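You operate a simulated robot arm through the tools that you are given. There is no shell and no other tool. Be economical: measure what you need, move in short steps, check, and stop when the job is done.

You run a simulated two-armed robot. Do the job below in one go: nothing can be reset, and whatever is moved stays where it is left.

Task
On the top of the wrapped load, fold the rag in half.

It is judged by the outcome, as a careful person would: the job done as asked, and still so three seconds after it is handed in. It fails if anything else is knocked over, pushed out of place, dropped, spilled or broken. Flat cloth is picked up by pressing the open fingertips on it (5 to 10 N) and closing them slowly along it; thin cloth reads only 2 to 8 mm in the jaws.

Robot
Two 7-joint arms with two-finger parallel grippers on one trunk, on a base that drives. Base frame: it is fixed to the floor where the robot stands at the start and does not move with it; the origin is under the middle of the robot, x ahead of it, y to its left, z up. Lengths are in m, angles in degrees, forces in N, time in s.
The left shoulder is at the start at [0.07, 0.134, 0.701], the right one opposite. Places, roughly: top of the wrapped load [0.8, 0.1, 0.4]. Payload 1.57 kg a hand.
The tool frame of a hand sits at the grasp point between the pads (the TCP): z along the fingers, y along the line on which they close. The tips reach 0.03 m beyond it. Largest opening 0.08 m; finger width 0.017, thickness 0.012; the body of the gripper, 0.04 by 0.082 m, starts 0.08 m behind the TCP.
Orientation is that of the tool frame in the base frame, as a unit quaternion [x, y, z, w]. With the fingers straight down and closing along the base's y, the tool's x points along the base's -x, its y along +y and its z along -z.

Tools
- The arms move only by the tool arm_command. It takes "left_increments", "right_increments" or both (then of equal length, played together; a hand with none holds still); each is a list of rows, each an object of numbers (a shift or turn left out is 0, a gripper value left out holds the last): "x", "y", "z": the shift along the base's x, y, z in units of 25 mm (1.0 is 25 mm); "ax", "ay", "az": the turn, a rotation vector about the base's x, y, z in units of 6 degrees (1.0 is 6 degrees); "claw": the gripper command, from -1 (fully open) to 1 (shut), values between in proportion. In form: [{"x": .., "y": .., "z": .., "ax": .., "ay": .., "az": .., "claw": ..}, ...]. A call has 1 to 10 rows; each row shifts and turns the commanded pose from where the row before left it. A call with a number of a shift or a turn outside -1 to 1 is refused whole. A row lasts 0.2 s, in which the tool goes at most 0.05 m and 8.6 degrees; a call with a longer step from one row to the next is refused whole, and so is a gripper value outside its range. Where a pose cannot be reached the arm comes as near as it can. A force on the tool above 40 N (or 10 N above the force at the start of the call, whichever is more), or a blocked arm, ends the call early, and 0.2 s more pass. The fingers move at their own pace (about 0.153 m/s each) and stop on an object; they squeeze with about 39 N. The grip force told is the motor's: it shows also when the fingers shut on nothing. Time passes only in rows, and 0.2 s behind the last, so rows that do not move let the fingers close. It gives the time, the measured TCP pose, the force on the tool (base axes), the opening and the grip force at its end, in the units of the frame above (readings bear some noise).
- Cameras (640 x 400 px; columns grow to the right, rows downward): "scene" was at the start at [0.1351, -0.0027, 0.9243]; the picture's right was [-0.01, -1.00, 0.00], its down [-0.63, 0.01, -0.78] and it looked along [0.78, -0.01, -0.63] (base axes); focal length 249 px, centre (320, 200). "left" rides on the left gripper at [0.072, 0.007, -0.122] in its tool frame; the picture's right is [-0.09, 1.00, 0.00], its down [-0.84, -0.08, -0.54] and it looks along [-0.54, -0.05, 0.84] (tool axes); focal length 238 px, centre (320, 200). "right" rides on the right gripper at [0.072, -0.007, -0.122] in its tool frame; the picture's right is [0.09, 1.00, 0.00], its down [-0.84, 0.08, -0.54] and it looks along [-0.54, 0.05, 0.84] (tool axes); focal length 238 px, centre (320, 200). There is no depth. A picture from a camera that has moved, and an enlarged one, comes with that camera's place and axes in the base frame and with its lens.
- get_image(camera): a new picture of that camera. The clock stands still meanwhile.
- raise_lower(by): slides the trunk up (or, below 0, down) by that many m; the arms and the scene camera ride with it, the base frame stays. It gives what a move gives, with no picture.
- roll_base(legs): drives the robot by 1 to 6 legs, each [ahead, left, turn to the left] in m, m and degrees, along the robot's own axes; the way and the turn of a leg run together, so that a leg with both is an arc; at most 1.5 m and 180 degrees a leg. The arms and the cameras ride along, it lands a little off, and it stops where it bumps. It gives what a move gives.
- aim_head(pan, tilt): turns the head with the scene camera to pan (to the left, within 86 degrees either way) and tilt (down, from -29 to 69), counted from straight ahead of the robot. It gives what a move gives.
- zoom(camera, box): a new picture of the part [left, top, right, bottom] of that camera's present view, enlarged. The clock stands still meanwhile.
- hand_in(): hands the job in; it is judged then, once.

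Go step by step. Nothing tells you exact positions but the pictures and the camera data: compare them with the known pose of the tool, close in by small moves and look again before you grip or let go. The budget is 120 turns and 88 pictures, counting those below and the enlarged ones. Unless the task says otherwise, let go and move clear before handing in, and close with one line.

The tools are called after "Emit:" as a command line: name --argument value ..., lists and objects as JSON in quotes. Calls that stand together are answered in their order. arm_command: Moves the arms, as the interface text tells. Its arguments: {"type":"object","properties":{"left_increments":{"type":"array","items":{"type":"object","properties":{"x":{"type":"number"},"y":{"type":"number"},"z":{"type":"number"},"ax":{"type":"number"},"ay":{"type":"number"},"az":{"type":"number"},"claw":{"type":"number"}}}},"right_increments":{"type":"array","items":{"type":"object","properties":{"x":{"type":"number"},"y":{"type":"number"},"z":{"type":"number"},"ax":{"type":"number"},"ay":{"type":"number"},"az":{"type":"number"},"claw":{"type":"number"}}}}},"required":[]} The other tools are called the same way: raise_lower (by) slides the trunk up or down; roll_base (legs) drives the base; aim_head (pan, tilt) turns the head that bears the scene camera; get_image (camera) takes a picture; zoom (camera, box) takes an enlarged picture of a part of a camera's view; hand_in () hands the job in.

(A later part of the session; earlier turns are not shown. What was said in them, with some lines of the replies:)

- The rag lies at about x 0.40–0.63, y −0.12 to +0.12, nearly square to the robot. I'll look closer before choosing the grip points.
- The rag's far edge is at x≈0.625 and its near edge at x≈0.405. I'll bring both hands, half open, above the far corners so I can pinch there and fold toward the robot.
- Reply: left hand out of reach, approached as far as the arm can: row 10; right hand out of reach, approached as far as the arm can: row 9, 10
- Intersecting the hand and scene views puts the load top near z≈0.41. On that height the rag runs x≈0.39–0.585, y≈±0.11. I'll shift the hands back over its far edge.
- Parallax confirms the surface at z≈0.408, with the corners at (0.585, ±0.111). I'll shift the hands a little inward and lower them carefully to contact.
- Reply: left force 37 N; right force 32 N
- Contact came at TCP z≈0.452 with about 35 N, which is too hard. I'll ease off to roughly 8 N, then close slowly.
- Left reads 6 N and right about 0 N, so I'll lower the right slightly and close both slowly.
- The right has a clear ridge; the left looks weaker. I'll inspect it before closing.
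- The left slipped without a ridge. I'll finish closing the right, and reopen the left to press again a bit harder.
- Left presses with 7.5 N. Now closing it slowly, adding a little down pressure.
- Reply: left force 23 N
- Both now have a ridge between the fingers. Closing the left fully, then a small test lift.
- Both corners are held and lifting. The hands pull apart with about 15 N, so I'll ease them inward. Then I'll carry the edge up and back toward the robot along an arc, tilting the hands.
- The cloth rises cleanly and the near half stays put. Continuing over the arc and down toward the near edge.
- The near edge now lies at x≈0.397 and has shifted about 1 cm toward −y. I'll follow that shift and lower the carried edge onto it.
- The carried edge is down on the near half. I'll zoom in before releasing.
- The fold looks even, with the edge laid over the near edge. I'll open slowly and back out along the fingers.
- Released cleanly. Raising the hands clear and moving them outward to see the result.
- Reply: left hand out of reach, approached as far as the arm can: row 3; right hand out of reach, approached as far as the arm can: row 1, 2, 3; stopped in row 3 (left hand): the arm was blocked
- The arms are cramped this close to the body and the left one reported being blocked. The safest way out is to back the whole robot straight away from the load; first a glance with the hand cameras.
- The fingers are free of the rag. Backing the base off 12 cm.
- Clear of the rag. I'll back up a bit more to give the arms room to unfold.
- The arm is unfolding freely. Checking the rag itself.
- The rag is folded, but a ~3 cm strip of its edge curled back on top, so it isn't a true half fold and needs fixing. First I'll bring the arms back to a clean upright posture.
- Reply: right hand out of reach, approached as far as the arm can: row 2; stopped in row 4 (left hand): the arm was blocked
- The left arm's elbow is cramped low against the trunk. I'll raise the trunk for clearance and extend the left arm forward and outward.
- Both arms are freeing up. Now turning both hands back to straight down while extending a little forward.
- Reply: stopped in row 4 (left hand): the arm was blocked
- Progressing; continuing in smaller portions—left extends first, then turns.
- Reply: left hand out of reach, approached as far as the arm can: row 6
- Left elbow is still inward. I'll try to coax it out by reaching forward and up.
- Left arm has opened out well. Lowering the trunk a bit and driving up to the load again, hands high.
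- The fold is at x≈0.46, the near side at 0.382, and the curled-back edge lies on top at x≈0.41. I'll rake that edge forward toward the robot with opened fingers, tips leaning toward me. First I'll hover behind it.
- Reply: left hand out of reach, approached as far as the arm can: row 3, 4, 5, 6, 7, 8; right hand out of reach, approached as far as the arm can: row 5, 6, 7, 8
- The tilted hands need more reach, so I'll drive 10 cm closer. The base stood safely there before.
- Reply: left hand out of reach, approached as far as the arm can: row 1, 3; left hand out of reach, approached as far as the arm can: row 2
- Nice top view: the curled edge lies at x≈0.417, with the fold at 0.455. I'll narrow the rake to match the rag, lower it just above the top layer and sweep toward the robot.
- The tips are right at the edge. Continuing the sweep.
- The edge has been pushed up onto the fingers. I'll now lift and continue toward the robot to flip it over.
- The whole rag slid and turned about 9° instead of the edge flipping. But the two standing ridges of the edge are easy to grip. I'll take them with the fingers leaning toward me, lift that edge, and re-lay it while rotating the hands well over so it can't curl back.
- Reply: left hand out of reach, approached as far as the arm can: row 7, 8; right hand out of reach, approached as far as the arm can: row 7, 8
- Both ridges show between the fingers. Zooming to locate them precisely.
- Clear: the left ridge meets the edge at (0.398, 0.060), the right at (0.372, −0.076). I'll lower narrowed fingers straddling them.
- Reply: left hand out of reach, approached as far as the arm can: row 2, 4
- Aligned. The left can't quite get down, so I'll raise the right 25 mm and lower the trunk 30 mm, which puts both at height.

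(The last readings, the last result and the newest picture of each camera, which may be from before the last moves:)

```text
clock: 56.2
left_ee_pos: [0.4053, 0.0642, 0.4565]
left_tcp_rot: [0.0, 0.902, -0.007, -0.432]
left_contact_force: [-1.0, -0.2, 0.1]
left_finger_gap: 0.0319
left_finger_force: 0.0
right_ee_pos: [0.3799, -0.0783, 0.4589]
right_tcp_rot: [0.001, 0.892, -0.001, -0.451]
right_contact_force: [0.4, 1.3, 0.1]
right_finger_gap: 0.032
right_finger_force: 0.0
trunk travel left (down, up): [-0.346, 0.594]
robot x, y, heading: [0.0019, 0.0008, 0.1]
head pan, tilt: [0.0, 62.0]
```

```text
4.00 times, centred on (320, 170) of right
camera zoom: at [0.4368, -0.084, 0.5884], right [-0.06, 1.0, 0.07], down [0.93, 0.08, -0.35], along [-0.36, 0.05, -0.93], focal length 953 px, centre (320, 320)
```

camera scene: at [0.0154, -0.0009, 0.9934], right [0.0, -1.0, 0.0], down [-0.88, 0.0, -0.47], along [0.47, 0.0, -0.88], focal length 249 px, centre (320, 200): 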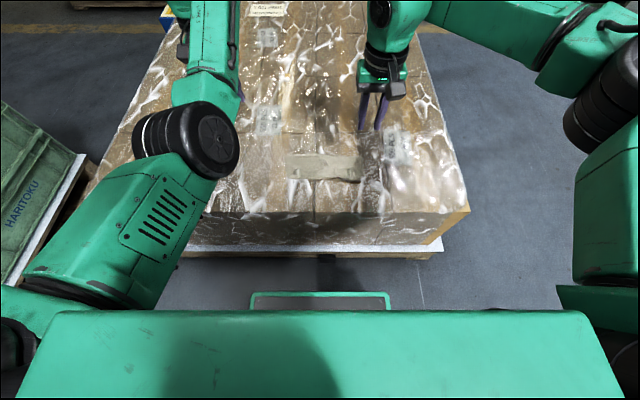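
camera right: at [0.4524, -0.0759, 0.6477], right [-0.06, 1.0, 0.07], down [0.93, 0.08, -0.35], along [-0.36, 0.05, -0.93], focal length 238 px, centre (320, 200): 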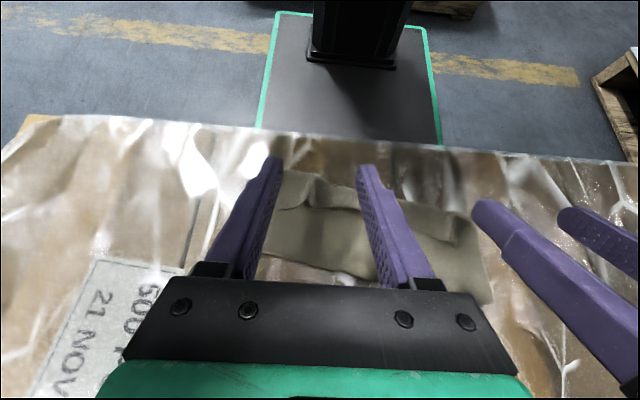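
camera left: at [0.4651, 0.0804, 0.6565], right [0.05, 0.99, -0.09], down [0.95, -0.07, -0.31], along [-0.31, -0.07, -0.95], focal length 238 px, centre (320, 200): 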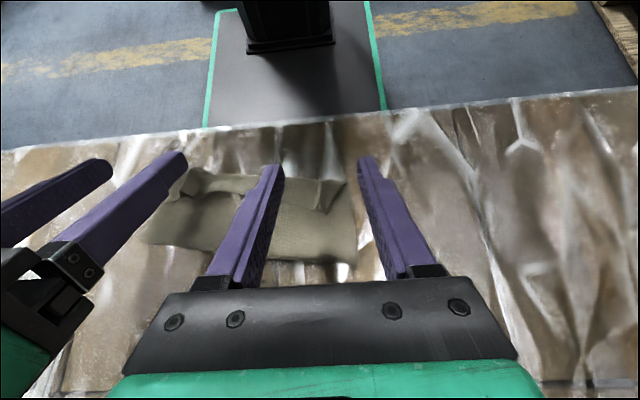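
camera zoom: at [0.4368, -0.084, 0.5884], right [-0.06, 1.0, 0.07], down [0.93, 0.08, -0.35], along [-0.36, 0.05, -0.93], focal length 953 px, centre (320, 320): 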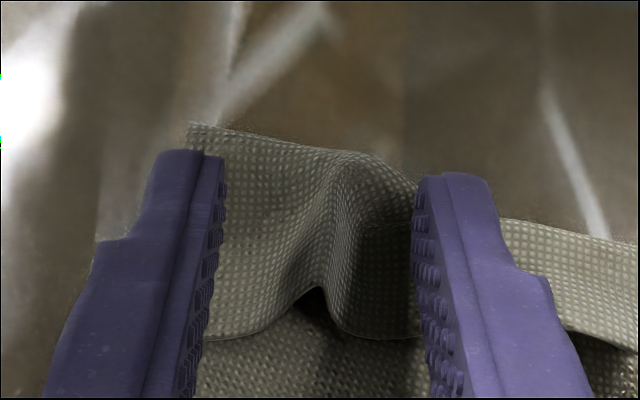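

Both straddle the ridges. Closing slowly.

Emit:
arm_command --left_increments '[{"z": -0.12, "claw": 0.3}, {"claw": 0.45}, {"claw": 0.6}, {"claw": 0.75}, {"claw": 0.9}, {"claw": 1.0}, {}, {}]' --right_increments '[{"z": -0.15, "claw": 0.3}, {"claw": 0.45}, {"claw": 0.6}, {"claw": 0.75}, {"claw": 0.9}, {"claw": 1.0}, {}, {}]'

Emit:
zoom --camera "left" --box '[240, 120, 400, 220]'

Emit:
zoom --camera "right" --box '[240, 120, 400, 220]'

```text
clock: 58.0
left_ee_pos: [0.4047, 0.0624, 0.4548]
left_tcp_rot: [-0.001, 0.902, -0.008, -0.431]
left_contact_force: [0.2, 0.3, -0.2]
left_finger_gap: 0.0017
left_finger_force: 23.6
right_ee_pos: [0.38, -0.0777, 0.4547]
right_tcp_rot: [0.001, 0.893, -0.001, -0.451]
right_contact_force: [0.2, 0.1, 0.4]
right_finger_gap: 0.002
right_finger_force: 23.9
trunk travel left (down, up): [-0.346, 0.594]
robot x, y, heading: [-0.0013, 0.0038, -0.2]
head pan, tilt: [0.0, 62.0]
```

```text
4.00 times, centred on (320, 170) of left
camera zoom: at [0.4545, 0.0727, 0.5877], right [0.05, 1.0, -0.09], down [0.95, -0.07, -0.31], along [-0.31, -0.07, -0.95], focal length 953 px, centre (320, 320)
```

zoom: 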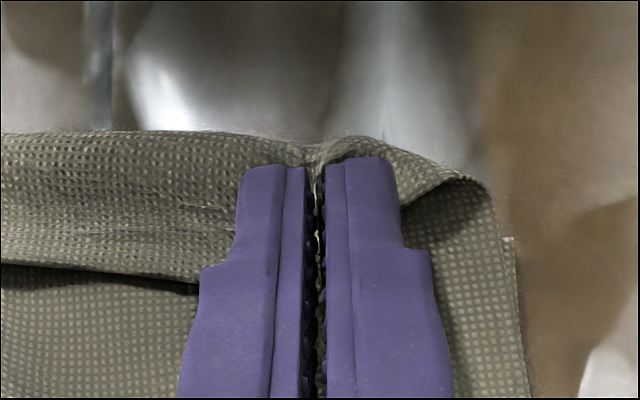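

```text
4.00 times, centred on (320, 170) of right
camera zoom: at [0.4369, -0.084, 0.5846], right [-0.06, 1.0, 0.07], down [0.93, 0.08, -0.35], along [-0.36, 0.05, -0.93], focal length 953 px, centre (320, 320)
```

zoom: 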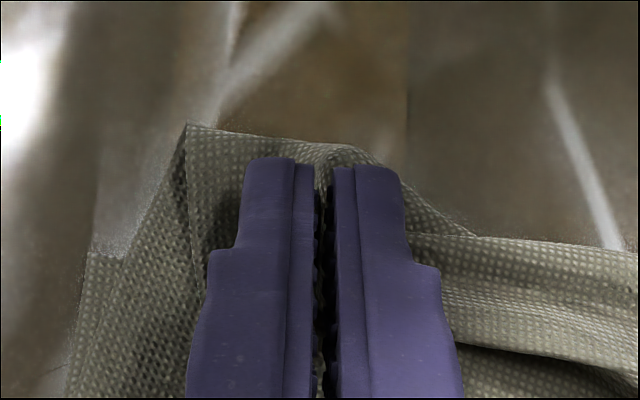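

Looks gripped. Lifting the edge up and back away from the robot, turning the hands toward vertical.

Emit:
arm_command --left_increments '[{"x": 0.1, "z": 0.4, "ay": -0.4}, {"x": 0.28, "y": -0.06, "z": 0.4, "ay": -0.7}, {"x": 0.28, "y": -0.06, "z": 0.38, "ay": -0.7}, {"x": 0.28, "y": -0.06, "z": 0.38, "ay": -0.7}, {"x": 0.3, "y": -0.06, "z": 0.37, "ay": -0.7}, {"x": 0.3, "y": -0.06, "z": 0.36, "ay": -0.7}, {"x": 0.35, "y": -0.07, "z": 0.35, "ay": -0.7}, {"x": 0.35, "y": -0.07, "z": 0.35, "ay": -0.7}, {}]' --right_increments '[{"x": 0.1, "z": 0.4, "ay": -0.4}, {"x": 0.28, "y": -0.06, "z": 0.4, "ay": -0.7}, {"x": 0.28, "y": -0.06, "z": 0.38, "ay": -0.7}, {"x": 0.28, "y": -0.06, "z": 0.38, "ay": -0.7}, {"x": 0.3, "y": -0.06, "z": 0.37, "ay": -0.7}, {"x": 0.3, "y": -0.06, "z": 0.36, "ay": -0.7}, {"x": 0.35, "y": -0.07, "z": 0.35, "ay": -0.7}, {"x": 0.35, "y": -0.07, "z": 0.35, "ay": -0.7}, {}]'

Emit:
get_image --camera "left"

Emit:
get_image --camera "right"

```text
clock: 60.0
left_ee_pos: [0.4614, 0.0524, 0.5293]
left_tcp_rot: [0.002, 0.986, -0.008, -0.167]
left_contact_force: [-0.3, 0.5, -0.1]
left_finger_gap: 0.0018
left_finger_force: 23.3
right_ee_pos: [0.4353, -0.0883, 0.5276]
right_tcp_rot: [0.001, 0.982, -0.001, -0.189]
right_contact_force: [0.3, 0.1, -0.7]
right_finger_gap: 0.0019
right_finger_force: 23.5
trunk travel left (down, up): [-0.346, 0.594]
robot x, y, heading: [-0.0002, 0.0025, 0.3]
head pan, tilt: [0.0, 62.0]
```

```text
19 pictures are left
camera left: at [0.4343, 0.0617, 0.669], right [0.09, 1.0, -0.05], down [0.97, -0.07, 0.24], along [0.23, -0.07, -0.97], focal length 238 px, centre (320, 200)
```

left: 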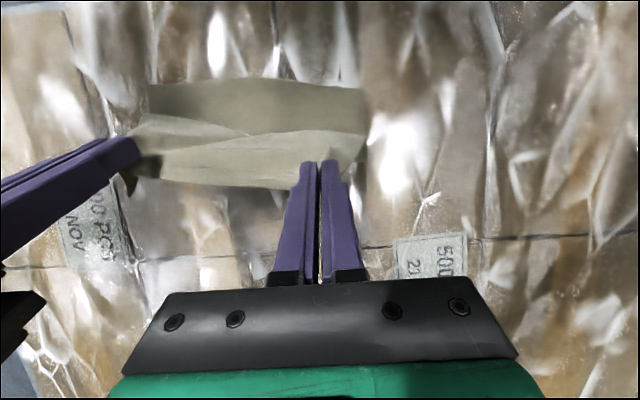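

```text
18 pictures are left
camera right: at [0.4156, -0.095, 0.6679], right [-0.08, 1.0, 0.03], down [0.98, 0.08, 0.19], along [0.19, 0.05, -0.98], focal length 238 px, centre (320, 200)
```

right: 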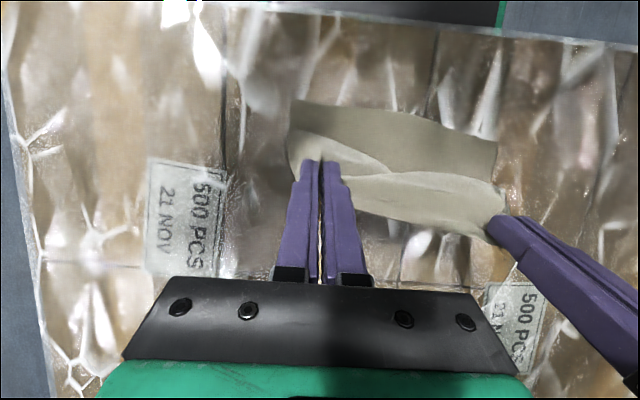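

Excellent: both hands hold the edge and the bottom layer lies flat, its near edge running from (0.389, 0.093) to (0.364, −0.116). I'll go over past the true fold line to lay the bottom half out, then start back.

Emit:
arm_command --left_increments '[{"x": 0.28, "y": -0.04, "z": -0.04, "ay": -0.53}, {"x": 0.28, "y": -0.04, "z": -0.04, "ay": -0.53}, {"x": 0.28, "y": -0.04, "z": -0.04, "ay": -0.53}, {"x": 0.28, "y": -0.04, "z": -0.04, "ay": -0.53}, {"x": 0.28, "y": -0.04, "z": -0.04, "ay": -0.53}, {"x": 0.28, "y": -0.04, "z": -0.04, "ay": -0.53}, {}]' --right_increments '[{"x": 0.34, "y": -0.04, "z": -0.04, "ay": -0.6}, {"x": 0.34, "y": -0.04, "z": -0.04, "ay": -0.6}, {"x": 0.34, "y": -0.04, "z": -0.04, "ay": -0.6}, {"x": 0.34, "y": -0.04, "z": -0.04, "ay": -0.6}, {"x": 0.34, "y": -0.04, "z": -0.04, "ay": -0.6}, {"x": 0.34, "y": -0.04, "z": -0.04, "ay": -0.6}, {}]'

Emit:
get_image --camera "left"

Emit:
zoom --camera "scene" --box '[240, 120, 400, 220]'

```text
clock: 61.6
left_ee_pos: [0.5034, 0.046, 0.5228]
left_tcp_rot: [0.003, 1.0, -0.008, -0.003]
left_contact_force: [0.1, -0.7, -0.4]
left_finger_gap: 0.0019
left_finger_force: 23.3
right_ee_pos: [0.4861, -0.0952, 0.5235]
right_tcp_rot: [0.0, 1.0, -0.002, -0.001]
right_contact_force: [-0.7, 1.0, 0.7]
right_finger_gap: 0.0018
right_finger_force: 23.6
trunk travel left (down, up): [-0.346, 0.594]
robot x, y, heading: [0.0018, 0.0061, 0.1]
head pan, tilt: [0.0, 62.0]
```

```text
17 pictures are left
camera left: at [0.4321, 0.0554, 0.6447], right [0.1, 1.0, -0.02], down [0.84, -0.07, 0.54], along [0.54, -0.07, -0.84], focal length 238 px, centre (320, 200)
```

left: 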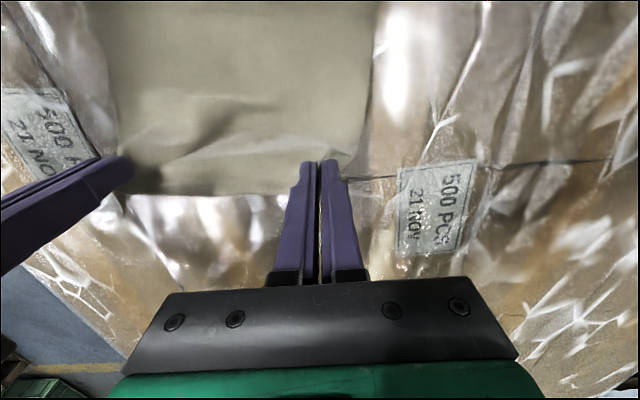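

```text
4.00 times, centred on (320, 170) of scene
camera zoom: at [0.1147, -0.0006, 0.9645], right [0.0, -1.0, 0.0], down [-0.88, 0.0, -0.47], along [0.47, 0.0, -0.88], focal length 995 px, centre (320, 320)
```

zoom: 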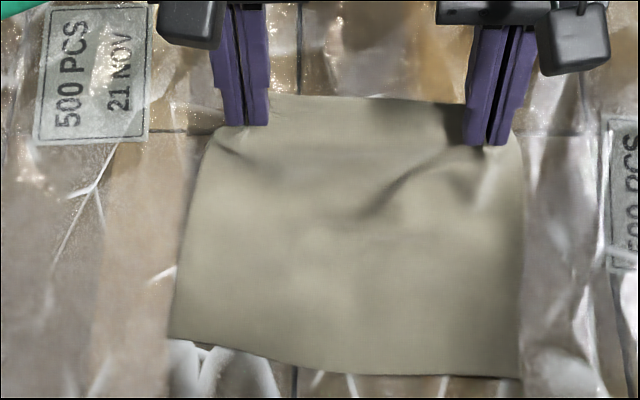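

The rag is spread over the bottom half again, and held well. Now the arc back toward the robot, with the hands rotating over.

Emit:
arm_command --left_increments '[{"x": -0.54, "y": 0.06, "ay": -0.625}, {"x": -0.54, "y": 0.06, "ay": -0.625}, {"x": -0.54, "y": 0.06, "ay": -0.625}, {"x": -0.54, "y": 0.06, "ay": -0.625}, {"x": -0.32, "y": 0.04, "z": -0.18, "ay": -0.625}, {"x": -0.32, "y": 0.04, "z": -0.18, "ay": -0.625}, {"x": -0.32, "y": 0.04, "z": -0.18, "ay": -0.625}, {"x": -0.32, "y": 0.04, "z": -0.18, "ay": -0.625}, {}]' --right_increments '[{"x": -0.54, "y": 0.06, "ay": -0.625}, {"x": -0.54, "y": 0.06, "ay": -0.625}, {"x": -0.54, "y": 0.06, "ay": -0.625}, {"x": -0.54, "y": 0.06, "ay": -0.625}, {"x": -0.32, "y": 0.04, "z": -0.18, "ay": -0.625}, {"x": -0.32, "y": 0.04, "z": -0.18, "ay": -0.625}, {"x": -0.32, "y": 0.04, "z": -0.18, "ay": -0.625}, {"x": -0.32, "y": 0.04, "z": -0.18, "ay": -0.625}, {}]'

Emit:
zoom --camera "scene" --box '[240, 130, 400, 230]'

```text
clock: 63.6
left_ee_pos: [0.4166, 0.0569, 0.5032]
left_tcp_rot: [0.005, 0.966, -0.007, 0.258]
left_contact_force: [-0.4, 0.3, 0.5]
left_finger_gap: 0.0017
left_finger_force: 23.0
right_ee_pos: [0.4008, -0.0848, 0.5042]
right_tcp_rot: [0.001, 0.966, -0.001, 0.257]
right_contact_force: [0.5, 0.6, -0.4]
right_finger_gap: 0.0018
right_finger_force: 22.7
trunk travel left (down, up): [-0.346, 0.594]
robot x, y, heading: [0.0027, 0.0007, -0.0]
head pan, tilt: [0.0, 62.0]
```

```text
4.00 times, centred on (320, 180) of scene
camera zoom: at [0.1147, -0.0007, 0.9645], right [0.0, -1.0, 0.0], down [-0.88, 0.0, -0.47], along [0.47, 0.0, -0.88], focal length 995 px, centre (320, 280)
```

zoom: 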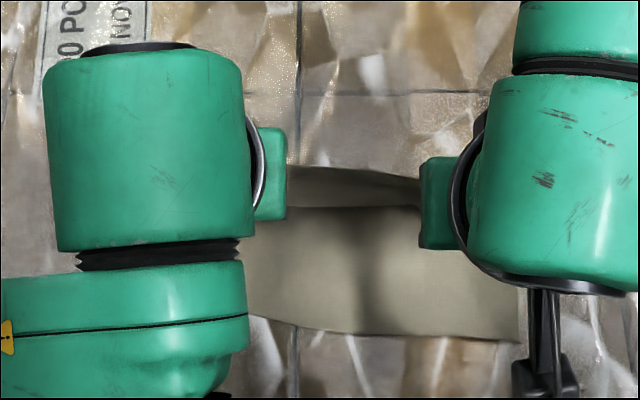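

On track. Continuing down to just above the near half.

Emit:
arm_command --left_increments '[{"x": -0.26, "y": 0.03, "z": -0.26, "ay": -0.625}, {"x": -0.26, "y": 0.03, "z": -0.26, "ay": -0.625}, {"x": -0.26, "y": 0.03, "z": -0.26, "ay": -0.625}, {"x": -0.26, "y": 0.03, "z": -0.26, "ay": -0.625}, {"x": -0.18, "y": 0.02, "z": -0.2, "ay": -0.6}, {"x": -0.18, "y": 0.02, "z": -0.2, "ay": -0.6}, {"x": -0.18, "y": 0.02, "z": -0.2, "ay": -0.6}, {}]' --right_increments '[{"x": -0.26, "y": 0.03, "z": -0.26, "ay": -0.625}, {"x": -0.26, "y": 0.03, "z": -0.26, "ay": -0.625}, {"x": -0.26, "y": 0.03, "z": -0.26, "ay": -0.625}, {"x": -0.26, "y": 0.03, "z": -0.26, "ay": -0.625}, {"x": -0.18, "y": 0.02, "z": -0.2, "ay": -0.6}, {"x": -0.18, "y": 0.02, "z": -0.2, "ay": -0.6}, {"x": -0.18, "y": 0.02, "z": -0.2, "ay": -0.6}, {}]'

Emit:
get_image --camera "right"

Emit:
zoom --camera "scene" --box '[240, 130, 400, 230]'

```text
clock: 65.4
left_ee_pos: [0.376, 0.0611, 0.4635]
left_tcp_rot: [0.005, 0.884, -0.005, 0.467]
left_contact_force: [0.2, -0.2, -0.1]
left_finger_gap: 0.0017
left_finger_force: 23.6
right_ee_pos: [0.3617, -0.0803, 0.4645]
right_tcp_rot: [0.001, 0.885, -0.001, 0.466]
right_contact_force: [0.1, 0.1, -0.2]
right_finger_gap: 0.002
right_finger_force: 23.5
trunk travel left (down, up): [-0.346, 0.594]
robot x, y, heading: [0.002, 0.0006, 0.2]
head pan, tilt: [0.0, 62.0]
```

```text
14 pictures are left
camera right: at [0.2218, -0.0864, 0.4737], right [-0.05, 1.0, -0.08], down [0.03, 0.08, 1.0], along [1.0, 0.05, -0.03], focal length 238 px, centre (320, 200)
```

right: 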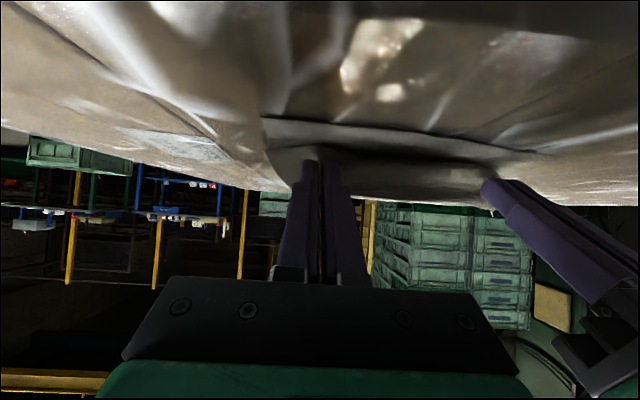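

```text
4.00 times, centred on (320, 180) of scene
camera zoom: at [0.1146, -0.0007, 0.9645], right [0.0, -1.0, 0.0], down [-0.88, 0.0, -0.47], along [0.47, 0.0, -0.88], focal length 995 px, centre (320, 280)
```

zoom: 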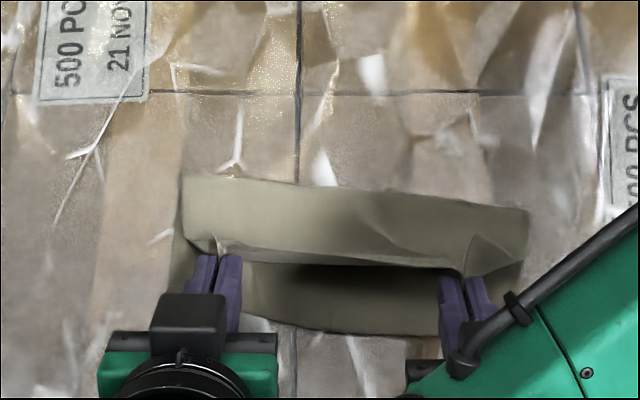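

Very good: the fold is at x≈0.467, the bottom edge at ≈0.378, and the held edge now points upward rather than backward. I'll move slightly closer to the near edge and release.

Emit:
arm_command --left_increments '[{"x": -0.15, "z": -0.1}, {"x": -0.1, "z": -0.1}, {"claw": 0.9}, {"claw": 0.75}, {"claw": 0.6}, {"claw": 0.5}, {}, {}]' --right_increments '[{"x": -0.15, "z": -0.1}, {"x": -0.1, "z": -0.1}, {"claw": 0.9}, {"claw": 0.75}, {"claw": 0.6}, {"claw": 0.5}, {}, {}]'

Emit:
zoom --camera "scene" --box '[240, 130, 400, 230]'

```text
clock: 67.2
left_ee_pos: [0.3697, 0.0613, 0.4582]
left_tcp_rot: [0.005, 0.885, -0.005, 0.465]
left_contact_force: [-0.5, 1.2, 0.8]
left_finger_gap: 0.02
left_finger_force: 0.1
right_ee_pos: [0.3555, -0.0801, 0.4587]
right_tcp_rot: [0.001, 0.885, 0.0, 0.466]
right_contact_force: [-0.2, 0.4, -0.2]
right_finger_gap: 0.0198
right_finger_force: 0.1
trunk travel left (down, up): [-0.346, 0.594]
robot x, y, heading: [0.0004, -0.0008, 0.3]
head pan, tilt: [0.0, 62.0]
```

```text
4.00 times, centred on (320, 180) of scene
camera zoom: at [0.1146, -0.0006, 0.9645], right [0.0, -1.0, 0.0], down [-0.88, 0.0, -0.47], along [0.47, 0.0, -0.88], focal length 995 px, centre (320, 280)
```

zoom: 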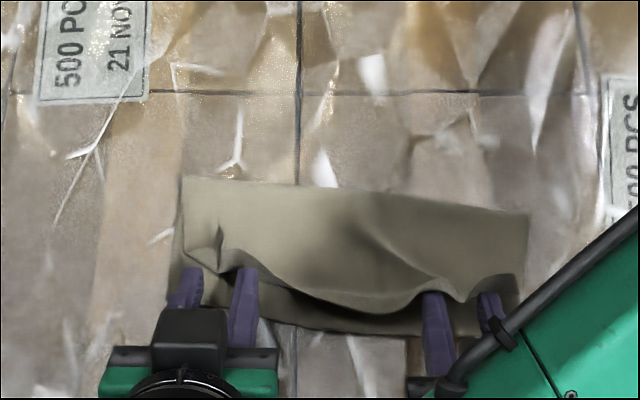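

The edge dropped forward without curling back. Backing the robot straight off to withdraw the fingers.

Emit:
roll_base --legs '[[-0.3, 0, 0]]'

Emit:
aim_head --pan 0 --tilt 48

Emit:
get_image --camera "scene"

```text
clock: 69.3
left_ee_pos: [0.0736, 0.058, 0.459]
left_tcp_rot: [0.01, 0.885, -0.007, 0.465]
left_contact_force: [-0.1, 0.5, 0.2]
left_finger_gap: 0.0202
left_finger_force: 0.0
right_ee_pos: [0.0566, -0.0831, 0.458]
right_tcp_rot: [0.005, 0.885, -0.003, 0.466]
right_contact_force: [0.9, -0.1, 0.0]
right_finger_gap: 0.0199
right_finger_force: 0.0
trunk travel left (down, up): [-0.346, 0.594]
robot x, y, heading: [-0.2983, 0.0068, -0.2]
head pan, tilt: [0.0, 62.0]
```

```text
clock: 70.0
left_ee_pos: [0.0748, 0.0569, 0.4587]
left_tcp_rot: [0.01, 0.885, -0.007, 0.465]
left_contact_force: [-0.1, -0.6, -0.3]
left_finger_gap: 0.0202
left_finger_force: 0.0
right_ee_pos: [0.0564, -0.0833, 0.4593]
right_tcp_rot: [0.006, 0.885, -0.003, 0.466]
right_contact_force: [-0.5, 0.4, 0.0]
right_finger_gap: 0.0201
right_finger_force: 0.1
trunk travel left (down, up): [-0.346, 0.594]
robot x, y, heading: [-0.2961, 0.0009, -0.4]
head pan, tilt: [0.0, 48.0]
```

```text
11 pictures are left
camera scene: at [-0.1689, -0.0011, 0.982], right [-0.01, -1.0, 0.0], down [-0.74, 0.01, -0.67], along [0.67, 0.0, -0.74], focal length 249 px, centre (320, 200)
```

scene: 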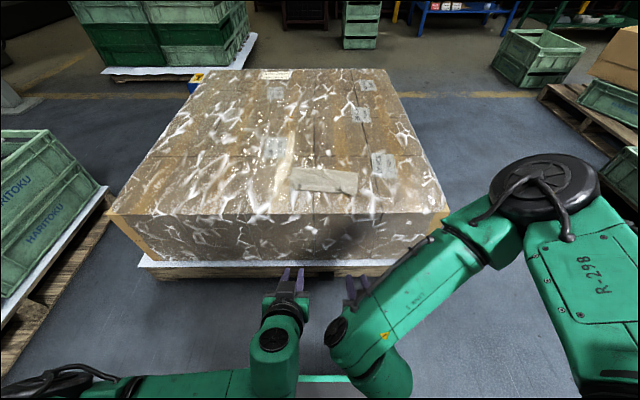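

Emit:
zoom --camera "scene" --box '[276, 155, 372, 215]'

```text
6.67 times, centred on (324, 185) of scene
camera zoom: at [-0.1689, -0.0011, 0.982], right [-0.01, -1.0, 0.0], down [-0.74, 0.01, -0.67], along [0.67, 0.0, -0.74], focal length 1658 px, centre (293, 300)
```

zoom: 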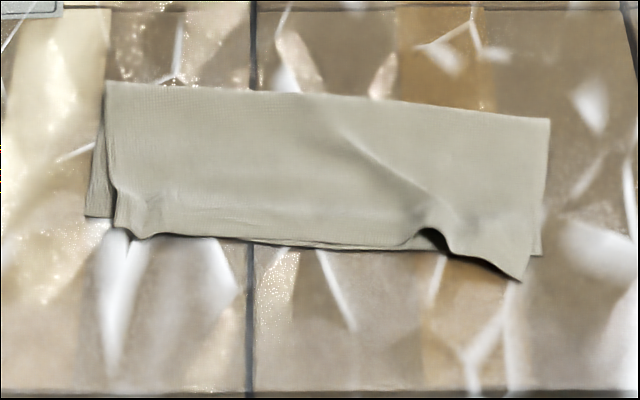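

The rag is folded in half: edge on edge within about 1 cm, no curl-back, with the hands open and well clear of the load. Handing in.

Emit:
hand_in

```text
The job is handed in.
```

The rag is folded in half on top of the wrapped load, and both hands are open and clear. The edges meet to within about 1 cm. A small ridge remains near the right-hand corner, and the rag lies about 7° off its original line because it slid during an earlier attempt.
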